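You operate a simulated robot arm through the tools that you are given. There is no shell and no other tool. Be economical: measure what you need, move in short steps, check, and stop when the job is done.

You run a simulated two-armed robot. Do the job below in one go: nothing can be reset, and whatever is moved stays where it is left.

## Task
Take the cap off the big bottle and lay it down on the corner end of the long bench. Then close the cylinders door. Then stack the jar marked "S-214" from the door end of the side counter on top of the jar labelled "S-237". Then turn the pump dial to 10 ml. Then take the blue marker pen and put it on the grey tray. Then open the bottles door, put the purple box on the door end of the titration bench away on the floor of the bottles cupboard, then shut the door. Then put one of the measuring cylinders from the door end of the titration bench on the worktop before the drying rack. Then stack the carton labelled "flasks" from the door end of the titration bench on top of the carton that says "dishes". Do these in the order given. Set down upright: measuring cylinder.

It is judged by the outcome, as a careful person would: the job done as asked, and still so three seconds after it is handed in. It fails if anything else is knocked over, pushed out of place, dropped, spilled or broken. Lids that push on must go on centred and level and be pressed home; caps that screw on are set level and turned clockwise until they are tight.

## Robot
Two 7-joint arms with fingered hands on one trunk, on a base that drives. Base frame: it is fixed to the floor where the robot stands at the start and does not move with it; the origin is under the middle of the robot, x ahead of it, y to its left, z up; the surface under the hand at the start is at about z = 800. Lengths are in mm, angles in degrees, forces in N, time in s.
The left shoulder is at the start at [92, 185, 1106], the right one opposite. With the tool pointing down near the work surface each hand reaches from about 100 to 860 mm from the robot's upright axis, wherever it stands, measured 20 degrees to its own side. Places, roughly: big bottle [750, 0, 1000]; blue marker pen [-1500, -4250, 750]; bottles door [-2700, -800, 400]; carton [-3250, -3000, 1000]; cylinders door [-2500, -2600, 400]; floor of the bottles cupboard [-3000, -800, 100]; grey tray (23x16x3 cm) [-1200, -4300, 900]; jar [-2000, -4250, 1000]; measuring cylinder [-3250, -3000, 1000]; pump dial [-2900, -3000, 900]; purple box [-3000, -2750, 750]; worktop before the drying rack [-2400, 100, 800]. Payload 4 kg a hand.
The TCP of each hand is the grasp point between the finger pads, 26 mm short of the fingertips. In the tool frame z runs along the fingers and y along their closing line. Largest opening 132 mm; the body of the gripper starts 73 mm behind the TCP. The gripper is a hand of 3 fingers: y runs from the thumb to the fingers, the wrist lies at [0, 0, -224] in the tool frame, and closing takes about 1.5 s.
Orientation is that of the tool frame in the base frame, as a unit quaternion [x, y, z, w]. With the fingers straight down and closing along the base's y, the tool's x points along the base's -x, its y along +y and its z along -z.

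## Interface
- The arms move only by the tool play_rows. It takes "left_series", "right_series" or both (then of equal length, played together; a hand with none holds still); each is a list of rows, each an object (a shift or turn left out is 0, a gripper value left out holds the last) with "hand": the finger opening in cm, from 0 to 13.2; "slide": the shift along the tool's x, y, z in cm, a list of three; "rotation": the turn, a rotation vector about the tool's x, y, z in degrees, a list of three. In form: [{"hand": hand, "slide": [dx, dy, dz], "rotation": [ax, ay, az]}, ...]. A call has 1 to 20 rows; each row shifts and turns the commanded pose from where the row before left it, along the tool's axes as they then stand. Rows are played at 5 a second. More than 50 mm and 8.6 degrees between two rows, or a gripper value outside its range, and nothing of the call is played. Where a pose cannot be reached the arm comes as near as it can. A force on the tool above 40 N (or 10 N above the force at the start of the call, whichever is more), or a blocked arm, ends the call early, and 0.2 s more pass. Each finger travels about 72 mm/s and halts on what it meets, pressing with about 28 N; the grip force reading is that of the motor and also rises with nothing between the fingers. The clock runs only during rows and for 0.2 s after the last one: add rows that do not move to give the fingers time. It gives the time, the measured TCP pose, the force on the tool (base axes), the opening and the grip force at its end, in the units of the frame above (readings bear some noise), with the torque about the TCP (base axes, N m) and any sound that the robot's microphone picked up.
- Cameras (640 x 400 px; columns grow to the right, rows downward): "scene" is now at [230.4, -15.5, 1324.6]; the picture's right is [-0.13, -0.99, 0.03], its down [-0.56, 0.05, -0.83] and it looks along [0.82, -0.12, -0.56] (base axes); focal length 214 px, centre (320, 200). "left" rides on the left gripper at [-62, 3, -92] in its tool frame; the picture's right is [-0.05, -1.00, 0.00], its down [0.83, -0.04, -0.56] and it looks along [0.55, -0.03, 0.83] (tool axes); focal length 230 px, centre (320, 200). "right" rides on the right gripper at [61, 3, -92] in its tool frame; the picture's right is [-0.05, 1.00, 0.00], its down [-0.83, -0.04, -0.55] and it looks along [-0.55, -0.03, 0.83] (tool axes); focal length 230 px, centre (320, 200). There is no depth. A picture from a camera that has moved, and an enlarged one, comes with that camera's place and axes in the base frame and with its lens. The place of the scene camera against the robot may be out by one fixed shift of up to 12 mm in any direction.
- capture(camera): a new picture of that camera. No time passes.
- move_column(by): slides the trunk up (or, below 0, down) by that many mm; the arms and the scene camera ride with it, the base frame stays. It gives what a move gives, with no picture.
- roll_base(legs): drives the robot by 1 to 6 legs, each [ahead, left, turn to the left] in mm, mm and degrees, along the robot's own axes; the way and the turn of a leg run together, so that a leg with both is an arc; at most 1500 mm and 180 degrees a leg. The arms and the cameras ride along, it lands a little off, and it stops where it bumps. It gives what a move gives.
- hand_shape(shape, hand): the hand has 3 fingers and takes this shape, open, in about a second: jaw (thumb against the fingers, like two jaws); tri (thumb and two fingers); tip (a fingertip pinch); poke (one finger out to press); point (the index stretched); flat (the hand flat); cup (the hand cupped); fist (a fist). The gripper value then closes the fingers along that shape, each until it touches; the sizes above hold for jaw. It gives what a move gives, with no picture.
- pan_tilt(pan, tilt): turns the head with the scene camera to pan (to the left, within 86 degrees either way) and tilt (down, from -29 to 69), counted from straight ahead of the robot. It gives what a move gives.
- inspect(camera, box): a new picture of the part [left, top, right, bottom] of that camera's present view, enlarged. No time passes.
- job_done(): hands the job in; it is judged then, once.

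Work in short steps. Places have to be worked out from the pictures, the camera data and where the tool is seen: move nearer, look again, correct. Check each grasp and each placing, and mend what went wrong. You have 217 turns and 220 pictures in all, those below and enlarged ones among them. Open the grippers and draw the arms clear of the work before you hand the job in, unless the task says otherwise.

The tools are called after "Request:" as name(argument=value, ...) on one line, values as JSON. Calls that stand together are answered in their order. play_rows: Moves the arms, as the interface text tells. Its arguments: {"type":"object","properties":{"left_series":{"type":"array"},"right_series":{"type":"array"}},"required":[]} The other tools are called the same way: move_column (by) slides the trunk up or down; hand_shape (shape, hand) gives the hand a shape; roll_base (legs) drives the base; pan_tilt (pan, tilt) turns the head that bears the scene camera; capture (camera) takes a picture; inspect (camera, box) takes an enlarged picture of a part of a camera's view; job_done () hands the job in.

At the start:

```text
time_s: 0.0
left_eef_pos: [557.1, 222.0, 1237.2]
left_ee_rot: [-0.001, 1.0, -0.001, 0.0]
left_wrist_force: [-0.1, -0.3, -0.2]
left_ft_torque: [0.04, 0.04, -0.06]
left_grip_width: 131.7
left_grip_force: 0.1
left_shape: jaw
right_eef_pos: [544.5, -272.4, 1165.1]
right_ee_rot: [0.0, 1.0, 0.0, 0.0]
right_wrist_force: [-0.9, -0.2, 0.4]
right_ft_torque: [0.0, -0.01, 0.02]
right_grip_width: 131.7
right_grip_force: 0.0
right_shape: jaw
trunk travel left (down, up): [-150.0, 312.0]
robot x, y, heading: [1.5, 0.2, -0.0]
head pan, tilt: [-7.5, 20.2]
```

scene: 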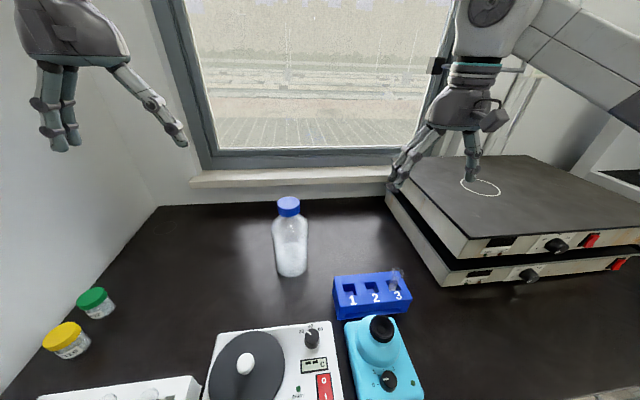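
right: 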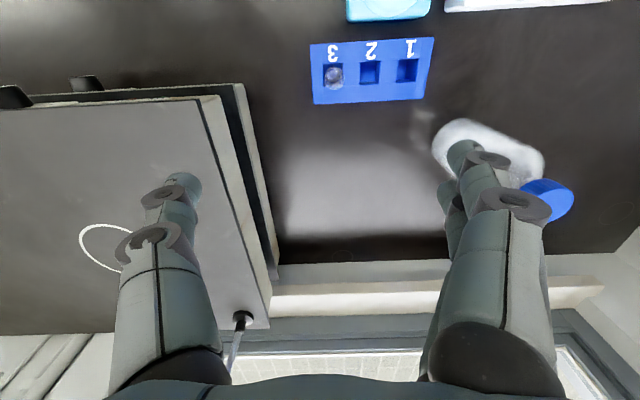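
left: 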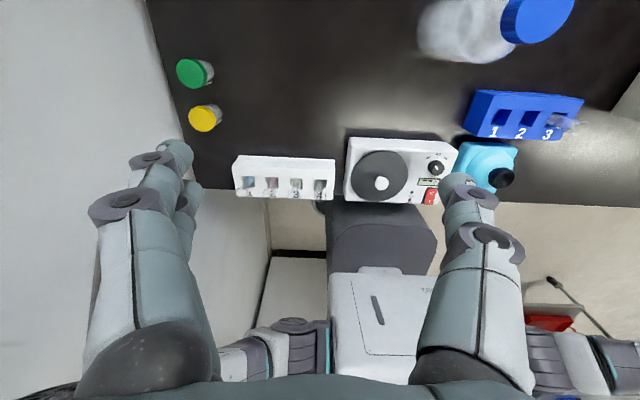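

I begin by looking around, to understand the long bench and which end lies in the corner.

Request:
pan_tilt(pan=80, tilt=20)

Request:
capture(camera="scene")

Request:
pan_tilt(pan=-80, tilt=20)

Request:
capture(camera="scene")

```text
time_s: 1.6
left_eef_pos: [556.1, 223.7, 1236.0]
left_ee_rot: [-0.001, 1.0, 0.001, -0.001]
left_wrist_force: [-0.5, -0.3, 0.2]
left_ft_torque: [0.03, -0.02, 0.01]
left_grip_width: 131.8
left_grip_force: 0.0
left_shape: jaw
right_eef_pos: [545.5, -270.9, 1164.6]
right_ee_rot: [-0.001, 1.0, 0.0, 0.0]
right_wrist_force: [0.2, 0.0, 0.4]
right_ft_torque: [0.02, 0.01, 0.0]
right_grip_width: 132.0
right_grip_force: 0.1
right_shape: jaw
trunk travel left (down, up): [-150.0, 312.0]
robot x, y, heading: [3.2, -0.7, -0.0]
head pan, tilt: [80.0, 20.0]
```

```text
216 pictures are left
camera scene: at [156.7, 88.3, 1343.6], right [0.95, -0.17, -0.24], down [-0.29, -0.34, -0.9], along [0.07, 0.93, -0.37], focal length 214 px, centre (320, 200)
```

scene: 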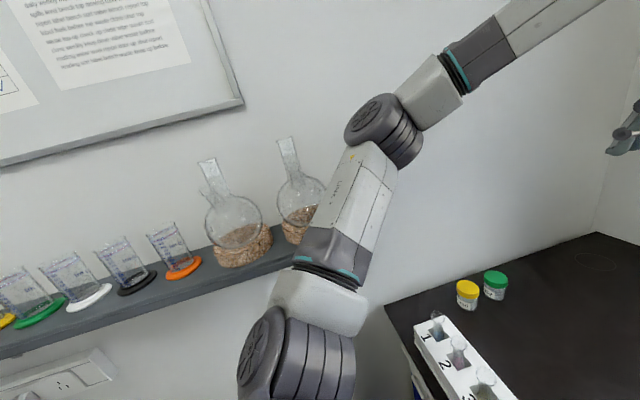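

```text
time_s: 4.1
left_eef_pos: [556.5, 223.0, 1237.4]
left_ee_rot: [-0.001, 1.0, 0.0, 0.0]
left_wrist_force: [-0.5, -0.1, 0.3]
left_ft_torque: [-0.03, -0.03, -0.02]
left_grip_width: 131.7
left_grip_force: 0.2
left_shape: jaw
right_eef_pos: [544.5, -272.5, 1164.7]
right_ee_rot: [0.0, 1.0, 0.0, 0.0]
right_wrist_force: [0.1, -0.3, 0.4]
right_ft_torque: [0.0, -0.01, 0.01]
right_grip_width: 131.8
right_grip_force: 0.0
right_shape: jaw
trunk travel left (down, up): [-150.0, 312.0]
robot x, y, heading: [-1.2, 0.9, 0.2]
head pan, tilt: [-80.0, 20.0]
```

```text
215 pictures are left
camera scene: at [156.7, -95.1, 1343.6], right [-0.95, -0.17, 0.24], down [-0.29, 0.34, -0.9], along [0.07, -0.93, -0.37], focal length 214 px, centre (320, 200)
```

scene: 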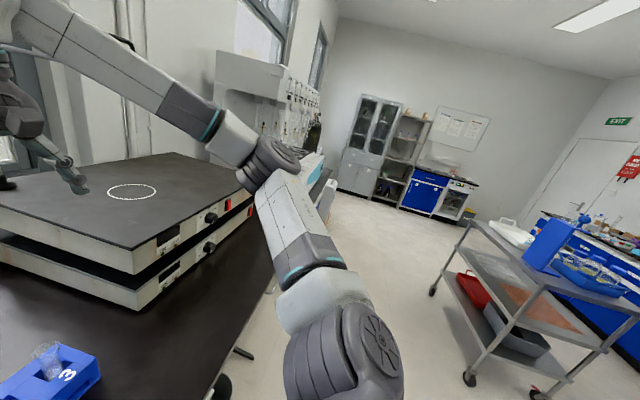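

Next I look at the corner part of this bench and the bottle more closely.

Request:
pan_tilt(pan=25, tilt=25)

Request:
capture(camera="scene")

Request:
inspect(camera="scene", box=[160, 140, 480, 340])

```text
time_s: 5.9
left_eef_pos: [556.8, 222.5, 1236.0]
left_ee_rot: [-0.001, 1.0, 0.0, 0.0]
left_wrist_force: [0.6, 0.3, 0.4]
left_ft_torque: [-0.01, 0.04, 0.0]
left_grip_width: 132.1
left_grip_force: 0.1
left_shape: jaw
right_eef_pos: [544.8, -271.8, 1165.1]
right_ee_rot: [0.0, 1.0, 0.001, 0.0]
right_wrist_force: [0.6, -0.4, -0.2]
right_ft_torque: [-0.01, -0.03, 0.02]
right_grip_width: 131.8
right_grip_force: 0.0
right_shape: jaw
trunk travel left (down, up): [-150.0, 312.0]
robot x, y, heading: [-0.1, 0.2, -0.1]
head pan, tilt: [25.0, 25.0]
```

```text
214 pictures are left
camera scene: at [220.0, 35.5, 1319.2], right [0.41, -0.91, -0.1], down [-0.59, -0.18, -0.78], along [0.69, 0.38, -0.61], focal length 214 px, centre (320, 200)
```

scene: 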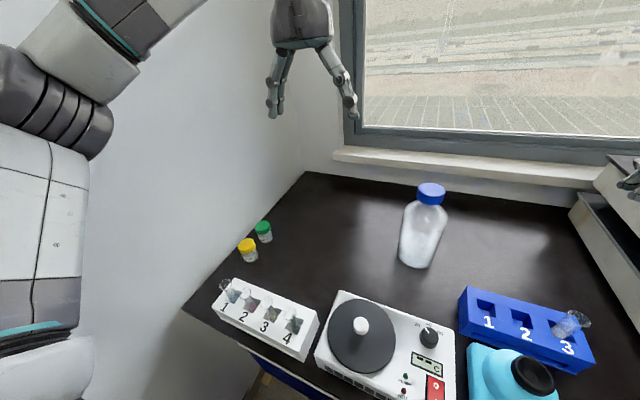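

```text
2.00 times, centred on (320, 240) of scene
camera zoom: at [220.0, 35.5, 1319.2], right [0.41, -0.91, -0.1], down [-0.59, -0.18, -0.78], along [0.69, 0.38, -0.61], focal length 429 px, centre (320, 120)
```

zoom: 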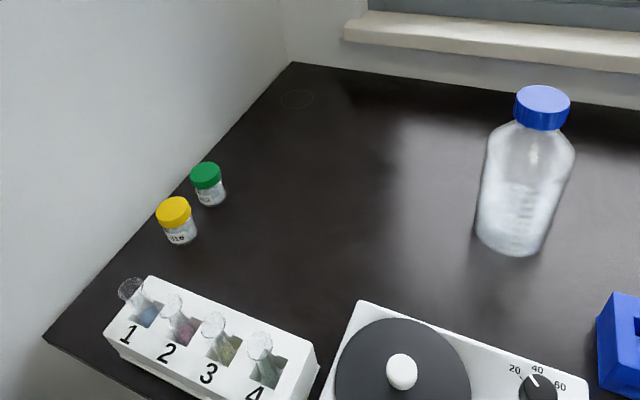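

The bottle looks to stand near (663, -3), with the cap top at about z 1025. I bring the right hand above it, high, to measure with its own camera.

Request:
play_rows(right_series=[{"slide": [-1.7, 3.4, 0]}, {"slide": [-1.7, 3.4, 0]}, {"slide": [-1.7, 3.4, 0]}, {"slide": [-1.7, 3.4, 0]}, {"slide": [-1.7, 3.4, 0]}, {"slide": [-1.7, 3.4, 0]}, {"slide": [0, 3.4, 0]}, {"slide": [0, 3.4, 0]}, {}])

Request:
capture(camera="right")

```text
time_s: 7.9
left_eef_pos: [557.2, 222.1, 1235.8]
left_ee_rot: [-0.001, 1.0, 0.0, 0.0]
left_wrist_force: [-0.2, -0.7, 0.1]
left_ft_torque: [0.03, 0.01, -0.01]
left_grip_width: 132.1
left_grip_force: 0.1
left_shape: jaw
right_eef_pos: [645.4, 0.3, 1163.6]
right_ee_rot: [0.0, 1.0, 0.0, 0.0]
right_wrist_force: [0.4, 0.2, 0.3]
right_ft_torque: [0.03, 0.03, 0.01]
right_grip_width: 131.8
right_grip_force: 0.1
right_shape: jaw
trunk travel left (down, up): [-150.0, 312.0]
robot x, y, heading: [-1.5, -1.2, -0.1]
head pan, tilt: [25.0, 25.0]
```

```text
212 pictures are left
camera right: at [584.9, 2.7, 1255.8], right [0.05, 1.0, 0.0], down [0.83, -0.04, 0.55], along [0.55, -0.03, -0.83], focal length 230 px, centre (320, 200)
```

right: 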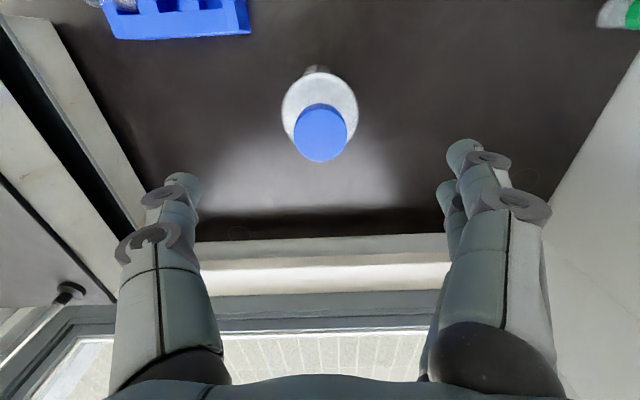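

From the hand camera the cap centre is at about (656, 0), 54 mm wide. I pull the right hand aside and turn the left hand to a slightly down-tilted horizontal grip, to hold the bottle's body.

Request:
play_rows(left_series=[{"rotation": [2.669, -6.444, 3.479]}, {"rotation": [2.669, -6.444, 3.479]}, {"rotation": [2.669, -6.444, 3.479]}, {"rotation": [2.669, -6.444, 3.479]}, {"rotation": [2.669, -6.444, 3.479]}, {"rotation": [2.669, -6.444, 3.479]}, {"rotation": [2.669, -6.444, 3.479]}, {"rotation": [2.669, -6.444, 3.479]}, {"rotation": [2.669, -6.444, 3.479]}, {"rotation": [2.669, -6.444, 3.479]}, {"rotation": [2.669, -6.444, 3.479]}, {}], right_series=[{"slide": [0, -4, 0]}, {"slide": [0, -4, 0]}, {"slide": [0, -4, 0]}, {"slide": [0, -4, 0]}, {"slide": [0, -4, 0]}, {}, {}, {}, {}, {}, {}, {}])

Request:
capture(camera="scene")

```text
time_s: 9.6
left_eef_pos: [653.7, 123.5, 1197.9]
left_ee_rot: [0.28, 0.863, -0.226, 0.354]
left_wrist_force: [-8.9, 12.1, -5.5]
left_ft_torque: [-1.16, -0.94, -0.06]
left_grip_width: 131.9
left_grip_force: 0.1
left_shape: jaw
right_eef_pos: [685.3, -258.5, 1135.3]
right_ee_rot: [0.091, 0.996, -0.015, -0.018]
right_wrist_force: [1.4, 0.6, -0.1]
right_ft_torque: [-0.09, 0.13, -0.02]
right_grip_width: 132.2
right_grip_force: 0.1
right_shape: jaw
trunk travel left (down, up): [-150.0, 312.0]
robot x, y, heading: [37.2, -4.7, -8.0]
head pan, tilt: [25.0, 25.0]
stopped in row 8 (left hand): the arm was blocked; the commanded pose is now the measured one
```

```text
211 pictures are left
camera scene: at [292.6, -100.7, 1313.3], right [0.28, -0.94, -0.19], down [-0.64, -0.03, -0.77], along [0.72, 0.34, -0.61], focal length 214 px, centre (320, 200)
```

scene: 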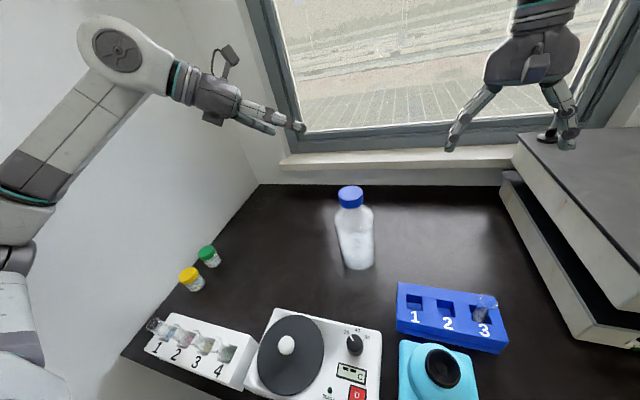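

The left elbow has met the side wall and twisted the base by about 8°. I turn the left hand partly back to release the contact and check the state.

Request:
play_rows(left_series=[{"rotation": [-2.669, 6.444, -3.479]}, {"rotation": [-2.669, 6.444, -3.479]}, {"rotation": [-2.669, 6.444, -3.479]}, {"rotation": [-2.669, 6.444, -3.479]}, {}])

Request:
capture(camera="scene")

```text
time_s: 9.9
left_eef_pos: [668.2, 160.9, 1185.9]
left_ee_rot: [0.295, 0.856, -0.26, 0.336]
left_wrist_force: [1.9, 2.9, -0.3]
left_ft_torque: [-0.12, 0.12, -0.21]
left_grip_width: 132.0
left_grip_force: 0.1
left_shape: jaw
right_eef_pos: [663.9, -213.5, 1141.1]
right_ee_rot: [0.119, 0.991, -0.053, -0.014]
right_wrist_force: [-3.6, 1.0, -1.7]
right_ft_torque: [-0.2, -0.36, 0.07]
right_grip_width: 132.1
right_grip_force: 0.2
right_shape: jaw
trunk travel left (down, up): [-150.0, 312.0]
robot x, y, heading: [33.6, 6.0, -12.9]
head pan, tilt: [25.0, 25.0]
stopped in row 1 (left hand): the arm was blocked; the commanded pose is now the measured one
```

```text
210 pictures are left
camera scene: at [283.7, -76.1, 1312.9], right [0.2, -0.97, -0.16], down [-0.64, 0.0, -0.77], along [0.75, 0.26, -0.61], focal length 214 px, centre (320, 200)
```

scene: 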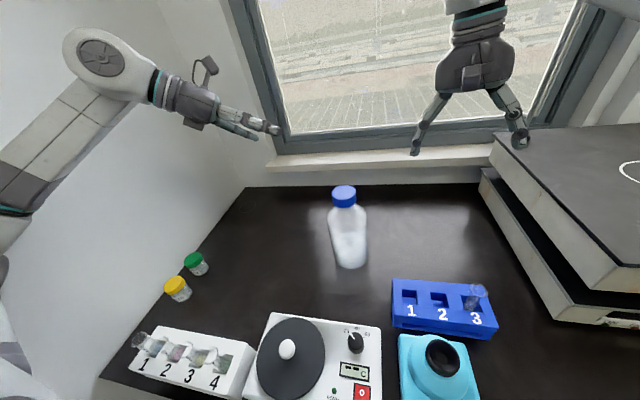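

The robot is still swaying; I let it settle, then read again.

Request:
play_rows(left_series=[{}, {}, {}, {}, {}])

Request:
capture(camera="scene")

```text
time_s: 10.2
left_eef_pos: [667.6, 158.8, 1187.0]
left_ee_rot: [0.32, 0.842, -0.271, 0.339]
left_wrist_force: [-1.1, -1.2, 0.6]
left_ft_torque: [0.1, -0.09, 0.17]
left_grip_width: 131.9
left_grip_force: 0.1
left_shape: jaw
right_eef_pos: [654.5, -216.3, 1151.2]
right_ee_rot: [0.14, 0.988, -0.06, -0.009]
right_wrist_force: [-0.2, -2.9, 1.7]
right_ft_torque: [0.32, -0.09, 0.02]
right_grip_width: 132.4
right_grip_force: 0.0
right_shape: jaw
trunk travel left (down, up): [-150.0, 312.0]
robot x, y, heading: [36.4, 3.1, -14.5]
head pan, tilt: [25.0, 25.0]
stopped in row 1 (left hand): the arm was blocked; the commanded pose is now the measured one
```

```text
209 pictures are left
camera scene: at [276.1, -77.1, 1315.7], right [0.17, -0.97, -0.16], down [-0.63, 0.02, -0.78], along [0.76, 0.23, -0.61], focal length 214 px, centre (320, 200)
```

scene: 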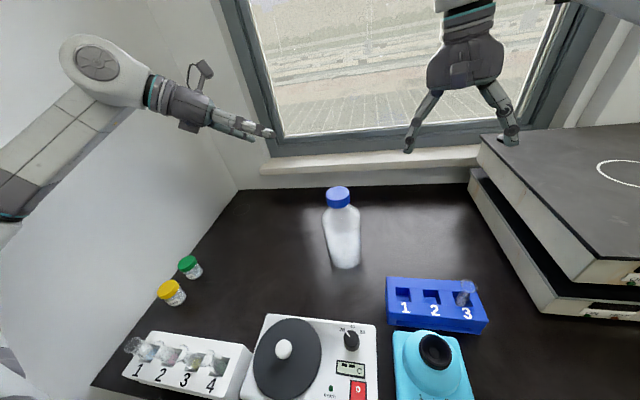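

The left elbow still presses on the wall, so I drive a little back and to the right to free it.

Request:
roll_base(legs=[[-50, -80, 0]])

Request:
capture(camera="scene")

```text
time_s: 11.4
left_eef_pos: [625.3, 109.5, 1179.3]
left_ee_rot: [0.344, 0.828, -0.291, 0.333]
left_wrist_force: [0.2, 2.1, -0.1]
left_ft_torque: [-0.04, -0.01, -0.02]
left_grip_width: 131.8
left_grip_force: 0.0
left_shape: jaw
right_eef_pos: [589.6, -267.2, 1154.6]
right_ee_rot: [0.17, 0.983, -0.072, -0.012]
right_wrist_force: [-1.5, -0.1, -0.6]
right_ft_torque: [0.03, -0.19, 0.02]
right_grip_width: 132.2
right_grip_force: 0.1
right_shape: jaw
trunk travel left (down, up): [-150.0, 312.0]
robot x, y, heading: [-16.6, -32.6, -18.3]
head pan, tilt: [25.0, 25.0]
```

```text
208 pictures are left
camera scene: at [227.0, -67.5, 1313.6], right [0.1, -0.99, -0.11], down [-0.64, 0.02, -0.77], along [0.77, 0.15, -0.63], focal length 214 px, centre (320, 200)
```

scene: 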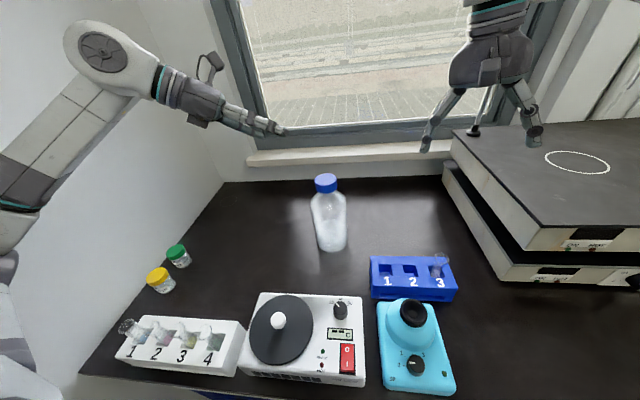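

Now clear of the wall. I swap roles: the left hand goes back to pointing down (for the cap and the corner), and the right hand turns horizontal to hold the bottle.

Request:
play_rows(left_series=[{"rotation": [-3.935, 4.504, -4.653]}, {"rotation": [-3.935, 4.504, -4.653]}, {"rotation": [-3.935, 4.504, -4.653]}, {"rotation": [-3.935, 4.504, -4.653]}, {"rotation": [-3.935, 4.504, -4.653]}, {"rotation": [-3.935, 4.504, -4.653]}, {"rotation": [-3.935, 4.504, -4.653]}, {"rotation": [-3.935, 4.504, -4.653]}, {"rotation": [-3.935, 4.504, -4.653]}, {}])

Request:
play_rows(right_series=[{"rotation": [-4.414, 3.802, 5.084]}, {"rotation": [-4.414, 3.802, 5.084]}, {"rotation": [-4.414, 3.802, 5.084]}, {"rotation": [-4.414, 3.802, 5.084]}, {"rotation": [-4.414, 3.802, 5.084]}, {"rotation": [-4.414, 3.802, 5.084]}, {"rotation": [-4.414, 3.802, 5.084]}, {"rotation": [-4.414, 3.802, 5.084]}, {}])

Request:
capture(camera="scene")

```text
time_s: 13.6
left_eef_pos: [605.5, 114.7, 1192.5]
left_ee_rot: [-0.001, 1.0, -0.003, 0.008]
left_wrist_force: [0.2, 0.0, -0.1]
left_ft_torque: [-0.01, -0.02, -0.02]
left_grip_width: 132.1
left_grip_force: 0.0
left_shape: jaw
right_eef_pos: [570.5, -261.1, 1168.0]
right_ee_rot: [0.172, 0.982, -0.074, -0.001]
right_wrist_force: [-0.3, 0.2, 0.1]
right_ft_torque: [0.0, 0.0, 0.02]
right_grip_width: 132.3
right_grip_force: 0.0
right_shape: jaw
trunk travel left (down, up): [-150.0, 312.0]
robot x, y, heading: [-13.1, -31.4, -18.6]
head pan, tilt: [25.0, 25.0]
```

```text
time_s: 15.6
left_eef_pos: [606.5, 113.5, 1191.3]
left_ee_rot: [0.0, 1.0, -0.003, 0.008]
left_wrist_force: [0.3, -0.2, -0.5]
left_ft_torque: [-0.02, 0.02, 0.01]
left_grip_width: 132.2
left_grip_force: 0.1
left_shape: jaw
right_eef_pos: [571.6, -262.0, 1167.2]
right_ee_rot: [0.499, 0.805, 0.268, -0.175]
right_wrist_force: [-0.9, 0.1, 0.6]
right_ft_torque: [0.0, 0.03, 0.03]
right_grip_width: 132.0
right_grip_force: 0.1
right_shape: jaw
trunk travel left (down, up): [-150.0, 312.0]
robot x, y, heading: [-14.2, -29.9, -18.2]
head pan, tilt: [25.0, 25.0]
```

```text
207 pictures are left
camera scene: at [205.9, -61.6, 1319.0], right [0.1, -0.99, -0.1], down [-0.62, 0.02, -0.78], along [0.78, 0.15, -0.61], focal length 214 px, centre (320, 200)
```

scene: 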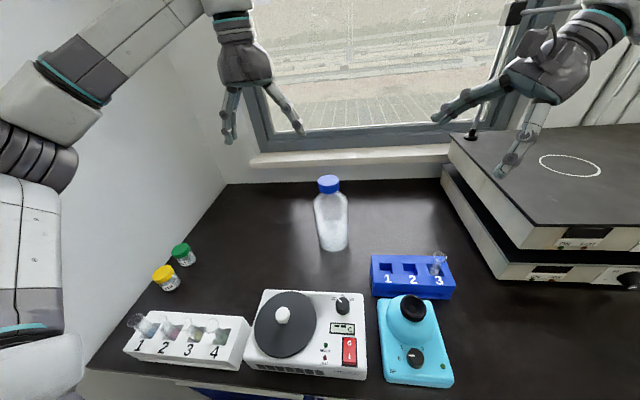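

Both hands respond well. I finish the right hand's turn.

Request:
play_rows(right_series=[{"rotation": [-4.414, 3.802, 5.084]}, {"rotation": [-4.414, 3.802, 5.084]}, {"rotation": [-4.414, 3.802, 5.084]}, {"rotation": [-4.414, 3.802, 5.084]}, {"rotation": [-4.414, 3.802, 5.084]}, {"rotation": [-4.414, 3.802, 5.084]}, {"rotation": [-4.414, 3.802, 5.084]}, {"rotation": [-4.414, 3.802, 5.084]}, {}])

Request:
capture(camera="scene")

```text
time_s: 17.6
left_eef_pos: [605.8, 114.2, 1193.5]
left_ee_rot: [-0.001, 1.0, -0.003, 0.008]
left_wrist_force: [0.0, 0.1, 0.5]
left_ft_torque: [-0.01, -0.03, -0.02]
left_grip_width: 131.9
left_grip_force: 0.2
left_shape: jaw
right_eef_pos: [568.6, -261.9, 1168.3]
right_ee_rot: [0.683, 0.4, 0.533, -0.299]
right_wrist_force: [-0.5, -0.2, 0.6]
right_ft_torque: [-0.02, -0.02, 0.0]
right_grip_width: 132.0
right_grip_force: 0.1
right_shape: jaw
trunk travel left (down, up): [-150.0, 312.0]
robot x, y, heading: [-17.4, -30.4, -18.4]
head pan, tilt: [25.0, 25.0]
```

```text
206 pictures are left
camera scene: at [205.1, -61.5, 1319.2], right [0.1, -0.99, -0.1], down [-0.62, 0.02, -0.78], along [0.78, 0.15, -0.61], focal length 214 px, centre (320, 200)
```

scene: 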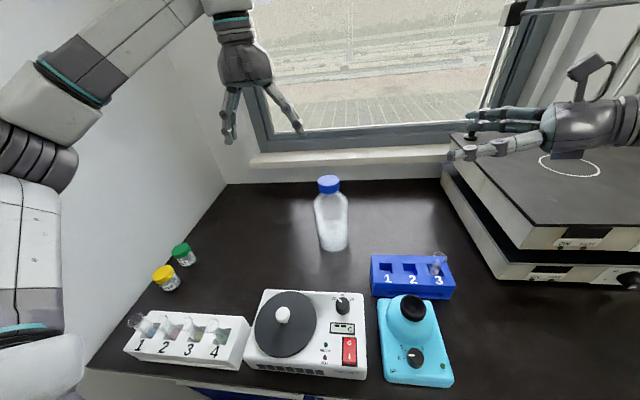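

The right hand has the wanted pose. I move the left hand aside and bring the right hand over the bottle, well above the cap.

Request:
play_rows(left_series=[{"slide": [0, 3, 0]}, {"slide": [0, 3, 0]}, {"slide": [0, 3, 0]}, {}, {}, {}, {}, {}], right_series=[{"slide": [0.476, -0.79, 3.873]}, {"slide": [0.476, -0.79, 3.873]}, {"slide": [0.476, -0.79, 3.873]}, {"slide": [0.476, -0.79, 3.873]}, {"slide": [0.476, -0.79, 3.873]}, {"slide": [0.476, -0.79, 3.873]}, {"slide": [0.476, -0.79, 3.873]}, {}])

Request:
capture(camera="scene")

Request:
capture(camera="right")

```text
time_s: 19.4
left_eef_pos: [604.7, 203.6, 1193.1]
left_ee_rot: [0.0, 1.0, -0.002, 0.008]
left_wrist_force: [0.3, -0.3, 0.3]
left_ft_torque: [0.0, -0.01, 0.02]
left_grip_width: 132.0
left_grip_force: 0.0
left_shape: jaw
right_eef_pos: [659.1, -1.3, 1131.2]
right_ee_rot: [0.683, 0.4, 0.534, -0.297]
right_wrist_force: [0.9, -0.6, 0.9]
right_ft_torque: [-0.03, 0.02, -0.04]
right_grip_width: 132.1
right_grip_force: 0.1
right_shape: jaw
trunk travel left (down, up): [-150.0, 312.0]
robot x, y, heading: [-16.1, -30.2, -18.5]
head pan, tilt: [25.0, 25.0]
```

```text
205 pictures are left
camera scene: at [204.3, -62.7, 1319.4], right [0.1, -0.99, -0.1], down [-0.62, 0.02, -0.78], along [0.78, 0.15, -0.61], focal length 214 px, centre (320, 200)
```

scene: 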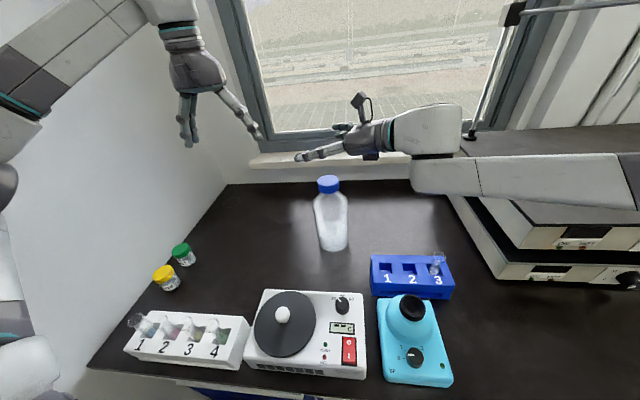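

```text
204 pictures are left
camera right: at [623.5, -67.2, 1214.2], right [0.86, -0.51, -0.03], down [-0.4, -0.63, -0.66], along [0.32, 0.58, -0.75], focal length 230 px, centre (320, 200)
```

right: 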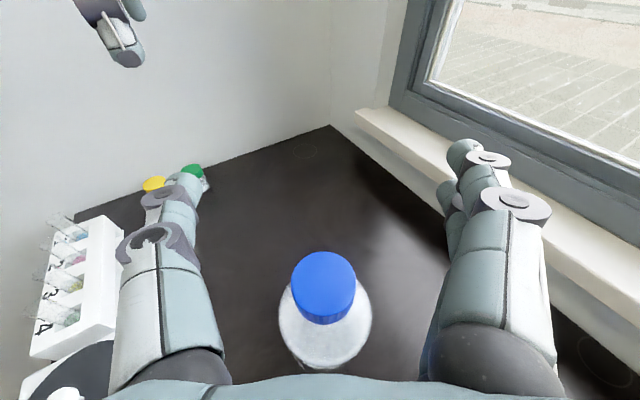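

The hotplate stack's top is near z 1027, so the right forearm would hit it if lowered. I go back to the first plan (left hand holds, right hand uncaps), standing further from the wall. First the right hand withdraws and points down again.

Request:
play_rows(right_series=[{"slide": [-0.2, 0.79, -3.873]}, {"slide": [-0.2, 0.79, -3.873]}, {"slide": [-0.2, 0.79, -3.873]}, {"slide": [-0.2, 0.79, -3.873]}, {"slide": [-0.2, 0.79, -3.873]}, {"slide": [-0.2, 0.79, -3.873]}, {"slide": [-0.2, 0.79, -3.873]}, {}])

Request:
play_rows(right_series=[{"rotation": [4.414, -3.802, -5.084]}, {"rotation": [4.414, -3.802, -5.084]}, {"rotation": [4.414, -3.802, -5.084]}, {"rotation": [4.414, -3.802, -5.084]}, {"rotation": [4.414, -3.802, -5.084]}, {"rotation": [4.414, -3.802, -5.084]}, {"rotation": [4.414, -3.802, -5.084]}, {"rotation": [4.414, -3.802, -5.084]}, {"rotation": [4.414, -3.802, -5.084]}, {"rotation": [4.414, -3.802, -5.084]}, {"rotation": [4.414, -3.802, -5.084]}, {"rotation": [4.414, -3.802, -5.084]}, {"rotation": [4.414, -3.802, -5.084]}, {"rotation": [4.414, -3.802, -5.084]}, {"rotation": [4.414, -3.802, -5.084]}, {"rotation": [4.414, -3.802, -5.084]}, {}])

Request:
roll_base(legs=[[0, -60, 0], [0, 0, 18]])

Request:
capture(camera="scene")

```text
time_s: 21.2
left_eef_pos: [605.4, 205.1, 1189.9]
left_ee_rot: [-0.001, 1.0, -0.003, 0.008]
left_wrist_force: [-0.1, 0.4, 0.3]
left_ft_torque: [0.0, 0.01, -0.04]
left_grip_width: 132.0
left_grip_force: 0.0
left_shape: jaw
right_eef_pos: [572.5, -257.7, 1188.9]
right_ee_rot: [0.683, 0.4, 0.534, -0.298]
right_wrist_force: [-0.8, 0.1, 0.0]
right_ft_torque: [0.03, -0.03, 0.02]
right_grip_width: 132.2
right_grip_force: 0.0
right_shape: jaw
trunk travel left (down, up): [-150.0, 312.0]
robot x, y, heading: [-17.0, -29.3, -18.3]
head pan, tilt: [25.0, 25.0]
```

```text
time_s: 24.8
left_eef_pos: [604.9, 204.0, 1190.6]
left_ee_rot: [0.0, 1.0, -0.002, 0.009]
left_wrist_force: [-0.5, -0.6, 0.0]
left_ft_torque: [0.03, -0.01, 0.02]
left_grip_width: 132.0
left_grip_force: 0.0
left_shape: jaw
right_eef_pos: [571.8, -259.0, 1186.9]
right_ee_rot: [0.172, 0.982, -0.073, -0.001]
right_wrist_force: [0.5, -0.2, 1.1]
right_ft_torque: [0.01, 0.0, 0.01]
right_grip_width: 131.7
right_grip_force: 0.1
right_shape: jaw
trunk travel left (down, up): [-150.0, 312.0]
robot x, y, heading: [-12.3, -29.4, -18.4]
head pan, tilt: [25.0, 25.0]
```

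```text
time_s: 26.7
left_eef_pos: [522.2, 282.4, 1192.9]
left_ee_rot: [-0.12, 0.993, 0.011, 0.007]
left_wrist_force: [-0.7, 0.8, 0.7]
left_ft_torque: [0.01, -0.03, -0.02]
left_grip_width: 131.9
left_grip_force: 0.1
left_shape: jaw
right_eef_pos: [606.2, -167.2, 1181.8]
right_ee_rot: [0.046, 0.997, -0.068, 0.004]
right_wrist_force: [0.0, -0.5, 0.4]
right_ft_torque: [0.02, -0.03, -0.04]
right_grip_width: 132.0
right_grip_force: 0.1
right_shape: jaw
trunk travel left (down, up): [-150.0, 312.0]
robot x, y, heading: [-28.1, -83.5, -3.7]
head pan, tilt: [25.0, 25.0]
stopped in leg 2: the robot was blocked; the commanded pose is now the measured one
```

```text
203 pictures are left
camera scene: at [201.3, -71.1, 1318.1], right [0.35, -0.93, -0.11], down [-0.61, -0.14, -0.78], along [0.71, 0.34, -0.61], focal length 214 px, centre (320, 200)
```

scene: 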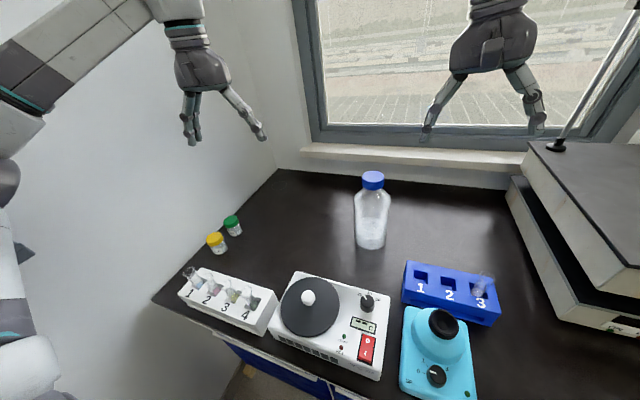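

A bit blocked on the left again (elbow to wall). I bring the left hand inward toward the middle and shift the right hand aside.

Request:
play_rows(left_series=[{"slide": [-0.38, -3.9, -0.75]}, {"slide": [-0.38, -3.9, -0.75]}, {"slide": [-0.38, -3.9, -0.75]}, {"slide": [-0.38, -3.9, -0.75]}, {"slide": [-0.38, -3.9, -0.75]}, {"slide": [-0.38, -3.9, -0.75]}, {}], right_series=[{"slide": [0.8, -3, 0]}, {"slide": [0.8, -3, 0]}, {"slide": [0.8, -3, 0]}, {"slide": [0.8, -3, 0]}, {}, {}, {}])

Request:
pan_tilt(pan=80, tilt=20)

Request:
capture(camera="scene")

```text
time_s: 28.3
left_eef_pos: [593.5, 75.0, 1233.1]
left_ee_rot: [-0.123, 0.992, 0.005, 0.009]
left_wrist_force: [-1.3, 0.5, -0.4]
left_ft_torque: [0.05, -0.01, -0.03]
left_grip_width: 131.9
left_grip_force: 0.0
left_shape: jaw
right_eef_pos: [557.5, -271.3, 1202.8]
right_ee_rot: [0.045, 0.996, -0.073, 0.007]
right_wrist_force: [-0.6, 0.0, -0.6]
right_ft_torque: [0.02, 0.01, 0.0]
right_grip_width: 132.0
right_grip_force: 0.0
right_shape: jaw
trunk travel left (down, up): [-150.0, 312.0]
robot x, y, heading: [-28.4, -83.5, -3.4]
head pan, tilt: [25.0, 25.0]
```

```text
time_s: 29.6
left_eef_pos: [593.1, 73.5, 1233.5]
left_ee_rot: [-0.123, 0.992, 0.006, 0.009]
left_wrist_force: [1.0, 0.5, 0.4]
left_ft_torque: [0.0, 0.02, 0.0]
left_grip_width: 132.0
left_grip_force: 0.1
left_shape: jaw
right_eef_pos: [557.8, -272.3, 1202.9]
right_ee_rot: [0.045, 0.996, -0.074, 0.006]
right_wrist_force: [0.6, -0.5, 1.0]
right_ft_torque: [0.03, -0.03, 0.0]
right_grip_width: 132.2
right_grip_force: 0.1
right_shape: jaw
trunk travel left (down, up): [-150.0, 312.0]
robot x, y, heading: [-28.3, -84.7, -3.5]
head pan, tilt: [80.0, 20.0]
```

```text
202 pictures are left
camera scene: at [133.1, -5.1, 1343.6], right [0.94, -0.23, -0.24], down [-0.31, -0.32, -0.9], along [0.13, 0.92, -0.37], focal length 214 px, centre (320, 200)
```

scene: 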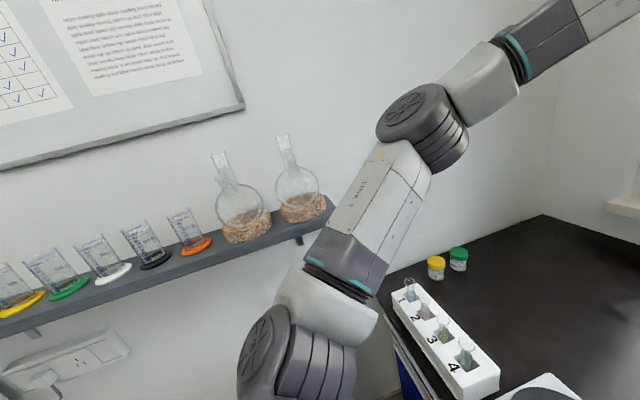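

Glassware on the shelf is untouched. I turn the left hand to the horizontal hold pose here, farther from the wall.

Request:
play_rows(left_series=[{"rotation": [3.281, -5.596, 4.117]}, {"rotation": [3.281, -5.596, 4.117]}, {"rotation": [3.281, -5.596, 4.117]}, {"rotation": [3.281, -5.596, 4.117]}, {"rotation": [3.281, -5.596, 4.117]}, {"rotation": [3.281, -5.596, 4.117]}, {"rotation": [3.281, -5.596, 4.117]}, {"rotation": [3.281, -5.596, 4.117]}, {"rotation": [3.281, -5.596, 4.117]}, {"rotation": [3.281, -5.596, 4.117]}, {"rotation": [3.281, -5.596, 4.117]}, {"rotation": [3.281, -5.596, 4.117]}, {}])

Request:
pan_tilt(pan=35, tilt=20)

Request:
capture(camera="scene")

Request:
capture(camera="left")

```text
time_s: 32.6
left_eef_pos: [614.2, 29.6, 1226.9]
left_ee_rot: [0.328, 0.725, -0.256, 0.549]
left_wrist_force: [0.5, 0.6, 0.0]
left_ft_torque: [-0.01, -0.01, 0.05]
left_grip_width: 132.1
left_grip_force: 0.0
left_shape: jaw
right_eef_pos: [564.3, -303.9, 1195.8]
right_ee_rot: [0.071, 0.995, -0.071, 0.0]
right_wrist_force: [0.3, -0.8, 0.3]
right_ft_torque: [0.02, 0.01, 0.02]
right_grip_width: 131.9
right_grip_force: 0.0
right_shape: jaw
trunk travel left (down, up): [-150.0, 312.0]
robot x, y, heading: [-21.3, -79.6, -6.4]
head pan, tilt: [80.0, 20.0]
stopped in row 13 (left hand): the arm was blocked; the commanded pose is now the measured one
```

```text
time_s: 33.7
left_eef_pos: [617.0, 32.5, 1226.9]
left_ee_rot: [0.327, 0.726, -0.255, 0.548]
left_wrist_force: [0.3, 0.4, 0.7]
left_ft_torque: [0.0, 0.04, -0.02]
left_grip_width: 131.7
left_grip_force: 0.0
left_shape: jaw
right_eef_pos: [566.1, -302.0, 1192.4]
right_ee_rot: [0.068, 0.995, -0.07, -0.002]
right_wrist_force: [0.1, -0.1, 0.3]
right_ft_torque: [0.04, 0.0, 0.02]
right_grip_width: 132.1
right_grip_force: 0.1
right_shape: jaw
trunk travel left (down, up): [-150.0, 312.0]
robot x, y, heading: [-21.9, -81.7, -6.0]
head pan, tilt: [35.0, 20.0]
```

```text
201 pictures are left
camera scene: at [212.5, -59.7, 1325.4], right [0.46, -0.87, -0.15], down [-0.53, -0.14, -0.84], along [0.71, 0.47, -0.53], focal length 214 px, centre (320, 200)
```

scene: 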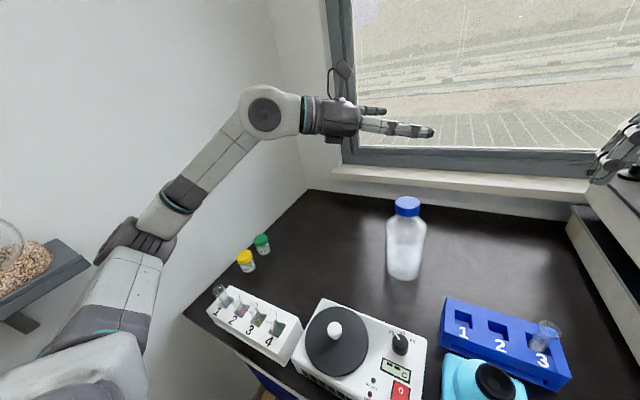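

```text
200 pictures are left
camera left: at [572.4, 88.9, 1308.3], right [-0.74, -0.67, 0.06], down [-0.54, 0.54, -0.65], along [0.4, -0.52, -0.76], focal length 230 px, centre (320, 200)
```

left: 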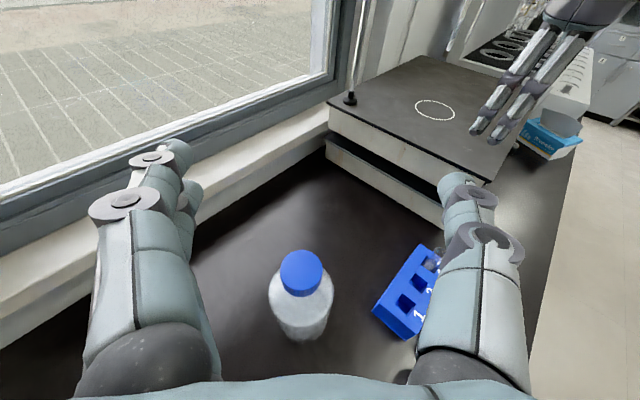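

The elbow is close to the wall and the shelf's end, so I drive 90 mm to the right before lowering.

Request:
roll_base(legs=[[0, -90, 0]])

Request:
capture(camera="scene")

Request:
capture(camera="left")

```text
time_s: 34.8
left_eef_pos: [592.1, -39.9, 1235.2]
left_ee_rot: [0.321, 0.724, -0.248, 0.558]
left_wrist_force: [-0.1, -0.9, 0.3]
left_ft_torque: [0.02, -0.01, 0.06]
left_grip_width: 131.9
left_grip_force: 0.0
left_shape: jaw
right_eef_pos: [545.1, -378.3, 1202.7]
right_ee_rot: [0.066, 0.995, -0.072, 0.005]
right_wrist_force: [-0.8, -0.9, -0.7]
right_ft_torque: [0.03, 0.02, -0.01]
right_grip_width: 132.1
right_grip_force: 0.0
right_shape: jaw
trunk travel left (down, up): [-150.0, 312.0]
robot x, y, heading: [-34.0, -167.0, -5.7]
head pan, tilt: [35.0, 20.0]
```

```text
199 pictures are left
camera scene: at [186.1, -138.8, 1329.2], right [0.47, -0.87, -0.14], down [-0.52, -0.14, -0.84], along [0.71, 0.47, -0.52], focal length 214 px, centre (320, 200)
```

scene: 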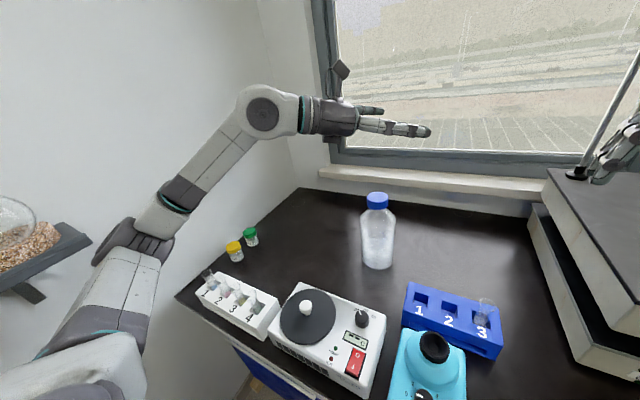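

```text
198 pictures are left
camera left: at [545.6, 15.7, 1317.2], right [-0.73, -0.68, 0.05], down [-0.53, 0.53, -0.66], along [0.42, -0.51, -0.75], focal length 230 px, centre (320, 200)
```

left: 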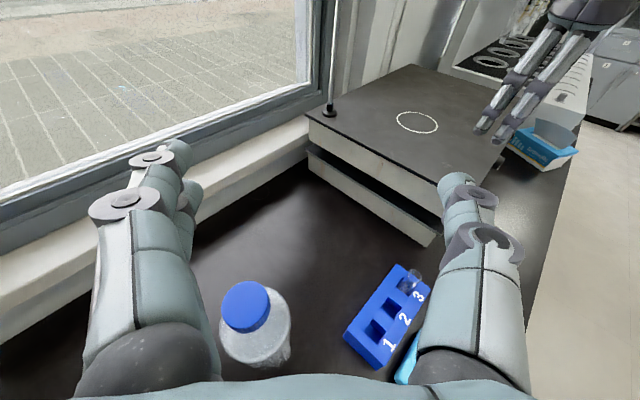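

The bottle comes out at (658, 2) from this camera too. I centre the open hand above it at z 1100, and check.

Request:
play_rows(left_series=[{"slide": [3.18, 1.93, 1.18]}, {"slide": [3.18, 1.93, 1.18]}, {"slide": [3.18, 1.93, 1.18]}, {"slide": [3.18, 1.93, 1.18]}, {}, {}])

Request:
capture(camera="left")

Request:
capture(camera="scene")

```text
time_s: 36.2
left_eef_pos: [660.0, 2.8, 1101.3]
left_ee_rot: [0.322, 0.724, -0.25, 0.557]
left_wrist_force: [0.3, 0.9, -0.7]
left_ft_torque: [-0.02, -0.03, -0.04]
left_grip_width: 132.2
left_grip_force: 0.0
left_shape: jaw
right_eef_pos: [546.8, -378.0, 1203.3]
right_ee_rot: [0.065, 0.995, -0.072, 0.005]
right_wrist_force: [-0.8, -0.6, -1.0]
right_ft_torque: [-0.03, 0.02, 0.0]
right_grip_width: 132.1
right_grip_force: 0.1
right_shape: jaw
trunk travel left (down, up): [-150.0, 312.0]
robot x, y, heading: [-30.4, -167.0, -5.8]
head pan, tilt: [35.0, 20.0]
```

```text
197 pictures are left
camera left: at [612.9, 59.2, 1181.5], right [-0.73, -0.68, 0.05], down [-0.53, 0.53, -0.66], along [0.42, -0.51, -0.75], focal length 230 px, centre (320, 200)
```

left: 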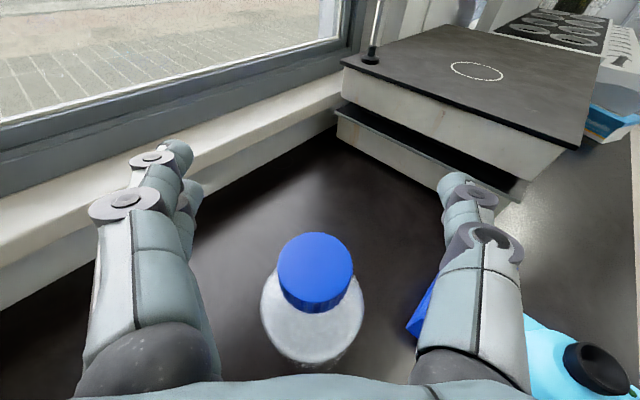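

```text
196 pictures are left
camera scene: at [187.2, -137.3, 1328.8], right [0.47, -0.87, -0.14], down [-0.52, -0.15, -0.84], along [0.71, 0.47, -0.52], focal length 214 px, centre (320, 200)
```

scene: 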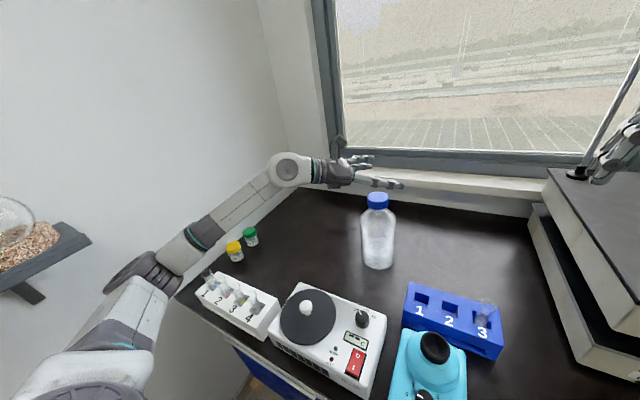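

Cap is centred between the fingers. I lower 100 mm and check the forearm against the tube rack.

Request:
play_rows(left_series=[{"slide": [3.22, 0, 0.85]}, {"slide": [3.22, 0, 0.85]}, {"slide": [3.22, 0, 0.85]}, {}])

Request:
capture(camera="scene")

Request:
capture(camera="left")

```text
time_s: 37.2
left_eef_pos: [660.0, 1.5, 1000.8]
left_ee_rot: [0.321, 0.724, -0.248, 0.558]
left_wrist_force: [-0.3, 1.1, -0.5]
left_ft_torque: [0.0, -0.02, -0.01]
left_grip_width: 131.8
left_grip_force: 0.0
left_shape: jaw
right_eef_pos: [545.8, -378.4, 1202.7]
right_ee_rot: [0.066, 0.995, -0.073, 0.006]
right_wrist_force: [1.3, -0.2, -0.3]
right_ft_torque: [-0.03, -0.03, 0.0]
right_grip_width: 132.0
right_grip_force: 0.0
right_shape: jaw
trunk travel left (down, up): [-150.0, 312.0]
robot x, y, heading: [-30.7, -167.0, -5.8]
head pan, tilt: [35.0, 20.0]
```

```text
195 pictures are left
camera scene: at [186.7, -138.0, 1328.9], right [0.47, -0.87, -0.14], down [-0.52, -0.14, -0.84], along [0.71, 0.47, -0.52], focal length 214 px, centre (320, 200)
```

scene: 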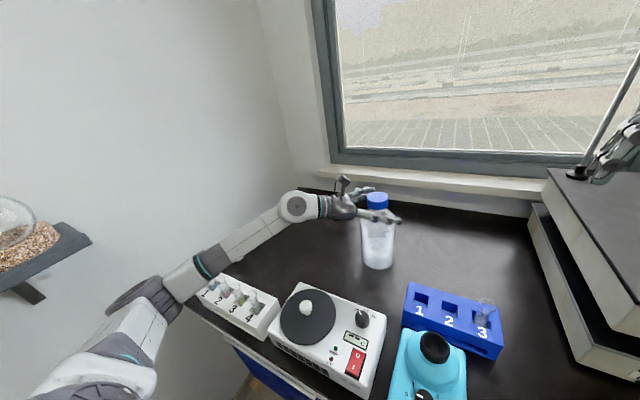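

```text
194 pictures are left
camera left: at [613.0, 58.7, 1083.2], right [-0.73, -0.68, 0.05], down [-0.53, 0.53, -0.66], along [0.42, -0.51, -0.75], focal length 230 px, centre (320, 200)
```

left: 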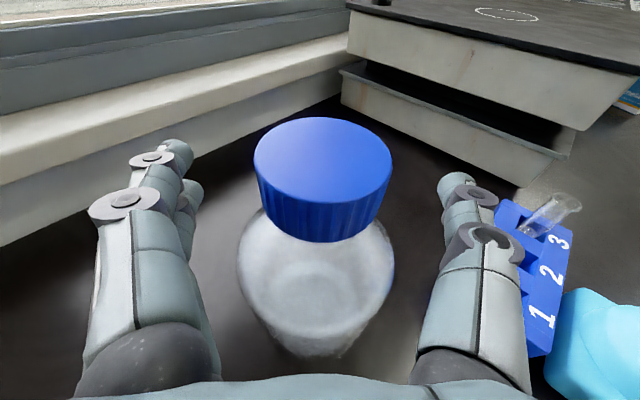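

The forearm is getting near the rack in the picture; I raise the trunk by 90 mm to lift the elbow, then lower the hand to about z 912.

Request:
move_column(by=90)

Request:
play_rows(left_series=[{"slide": [3.45, 0, 0.91]}, {"slide": [3.45, 0, 0.91]}, {"slide": [3.45, 0, 0.91]}, {}])

Request:
capture(camera="scene")

```text
time_s: 38.5
left_eef_pos: [658.3, 1.6, 1088.1]
left_ee_rot: [0.321, 0.725, -0.249, 0.557]
left_wrist_force: [0.2, 0.5, 0.0]
left_ft_torque: [-0.02, 0.01, 0.0]
left_grip_width: 131.9
left_grip_force: 0.0
left_shape: jaw
right_eef_pos: [546.0, -377.5, 1292.6]
right_ee_rot: [0.066, 0.995, -0.073, 0.005]
right_wrist_force: [-0.3, 0.0, 0.1]
right_ft_torque: [0.02, -0.02, -0.02]
right_grip_width: 132.1
right_grip_force: 0.2
right_shape: jaw
trunk travel left (down, up): [-240.0, 222.0]
robot x, y, heading: [-29.5, -166.3, -5.8]
head pan, tilt: [35.0, 20.0]
```

```text
time_s: 39.5
left_eef_pos: [655.6, 0.2, 982.1]
left_ee_rot: [0.321, 0.724, -0.248, 0.558]
left_wrist_force: [-0.2, 0.2, 0.6]
left_ft_torque: [0.02, -0.01, -0.01]
left_grip_width: 132.2
left_grip_force: 0.0
left_shape: jaw
right_eef_pos: [545.2, -378.5, 1292.4]
right_ee_rot: [0.066, 0.995, -0.073, 0.006]
right_wrist_force: [0.2, 0.3, 0.8]
right_ft_torque: [-0.02, 0.02, 0.01]
right_grip_width: 132.0
right_grip_force: 0.0
right_shape: jaw
trunk travel left (down, up): [-240.0, 222.0]
robot x, y, heading: [-31.2, -168.6, -5.7]
head pan, tilt: [35.0, 20.0]
```

```text
193 pictures are left
camera scene: at [119.1, -131.0, 1443.4], right [0.48, -0.87, -0.07], down [-0.41, -0.16, -0.9], along [0.77, 0.46, -0.44], focal length 214 px, centre (320, 200)
```

scene: 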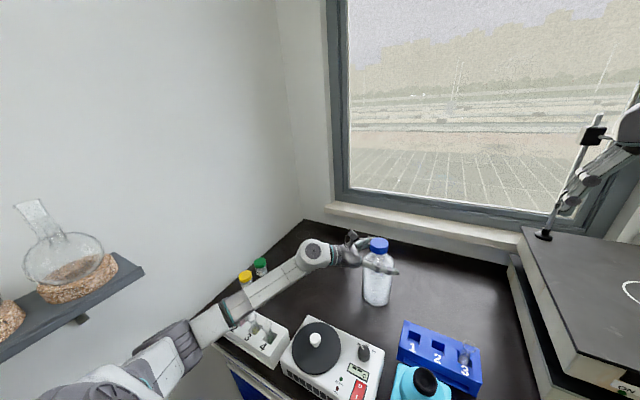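

Worked out, the forearm is near z 1060, well above the rack. I lower the last 70 mm and close on the body.

Request:
play_rows(left_series=[{"slide": [3.4, 0.1, 0.9]}, {"slide": [3.4, 0.1, 0.9]}, {}])

Request:
capture(camera="left")

Request:
capture(camera="scene")

```text
time_s: 40.2
left_eef_pos: [656.2, -2.5, 924.3]
left_ee_rot: [0.325, 0.72, -0.245, 0.562]
left_wrist_force: [0.1, -0.3, 0.3]
left_ft_torque: [0.0, -0.03, 0.0]
left_grip_width: 132.1
left_grip_force: 0.0
left_shape: jaw
right_eef_pos: [539.5, -385.6, 1295.1]
right_ee_rot: [0.067, 0.995, -0.069, 0.007]
right_wrist_force: [0.8, 0.2, -0.1]
right_ft_torque: [0.0, 0.02, -0.01]
right_grip_width: 131.8
right_grip_force: 0.0
right_shape: jaw
trunk travel left (down, up): [-240.0, 222.0]
robot x, y, heading: [-32.7, -170.1, -5.7]
head pan, tilt: [35.0, 20.0]
```

```text
192 pictures are left
camera left: at [608.3, 53.9, 1005.9], right [-0.73, -0.68, 0.04], down [-0.52, 0.53, -0.67], along [0.43, -0.51, -0.74], focal length 230 px, centre (320, 200)
```

left: 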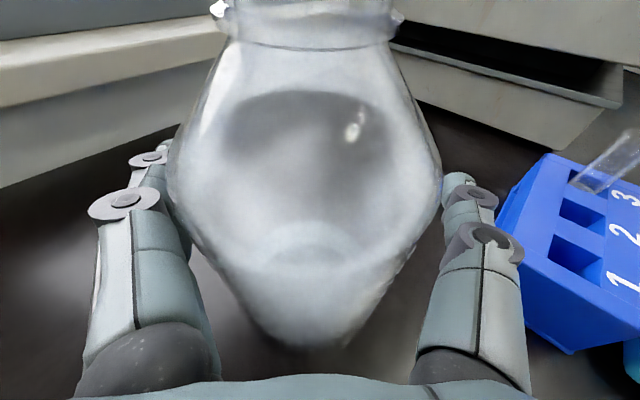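

```text
191 pictures are left
camera scene: at [112.7, -138.3, 1445.0], right [0.48, -0.87, -0.07], down [-0.41, -0.15, -0.9], along [0.77, 0.47, -0.43], focal length 214 px, centre (320, 200)
```

scene: 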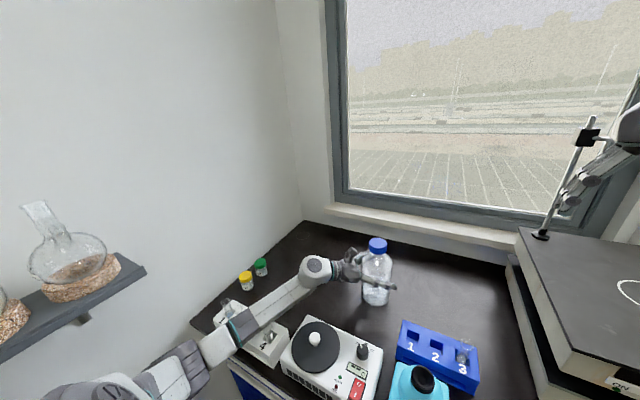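

The body sits between the fingers, centred. I close the left hand on it.

Request:
play_rows(left_series=[{"hand": 8.0}, {"hand": 8.0}, {"hand": 8.0}, {"hand": 8.0}, {"hand": 8.0}, {"hand": 8.0}, {"hand": 8.0}])

Request:
capture(camera="left")

```text
time_s: 41.9
left_eef_pos: [653.4, -6.4, 926.1]
left_ee_rot: [0.327, 0.72, -0.246, 0.561]
left_wrist_force: [1.9, 0.8, 0.7]
left_ft_torque: [-0.02, 0.01, 0.0]
left_grip_width: 93.3
left_grip_force: 28.3
left_shape: jaw
right_eef_pos: [539.0, -388.2, 1293.2]
right_ee_rot: [0.065, 0.995, -0.068, 0.007]
right_wrist_force: [0.2, 1.1, 0.2]
right_ft_torque: [0.0, 0.0, 0.01]
right_grip_width: 131.9
right_grip_force: 0.1
right_shape: jaw
trunk travel left (down, up): [-240.0, 222.0]
robot x, y, heading: [-32.2, -168.1, -5.9]
head pan, tilt: [35.0, 20.0]
```

```text
190 pictures are left
camera left: at [606.8, 49.8, 1006.1], right [-0.74, -0.68, 0.04], down [-0.52, 0.53, -0.67], along [0.43, -0.51, -0.75], focal length 230 px, centre (320, 200)
```

left: 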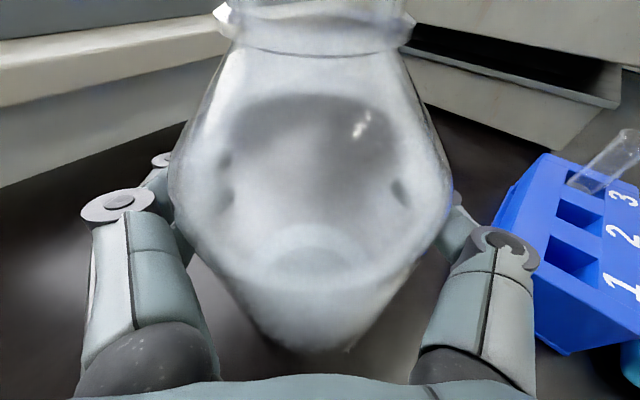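

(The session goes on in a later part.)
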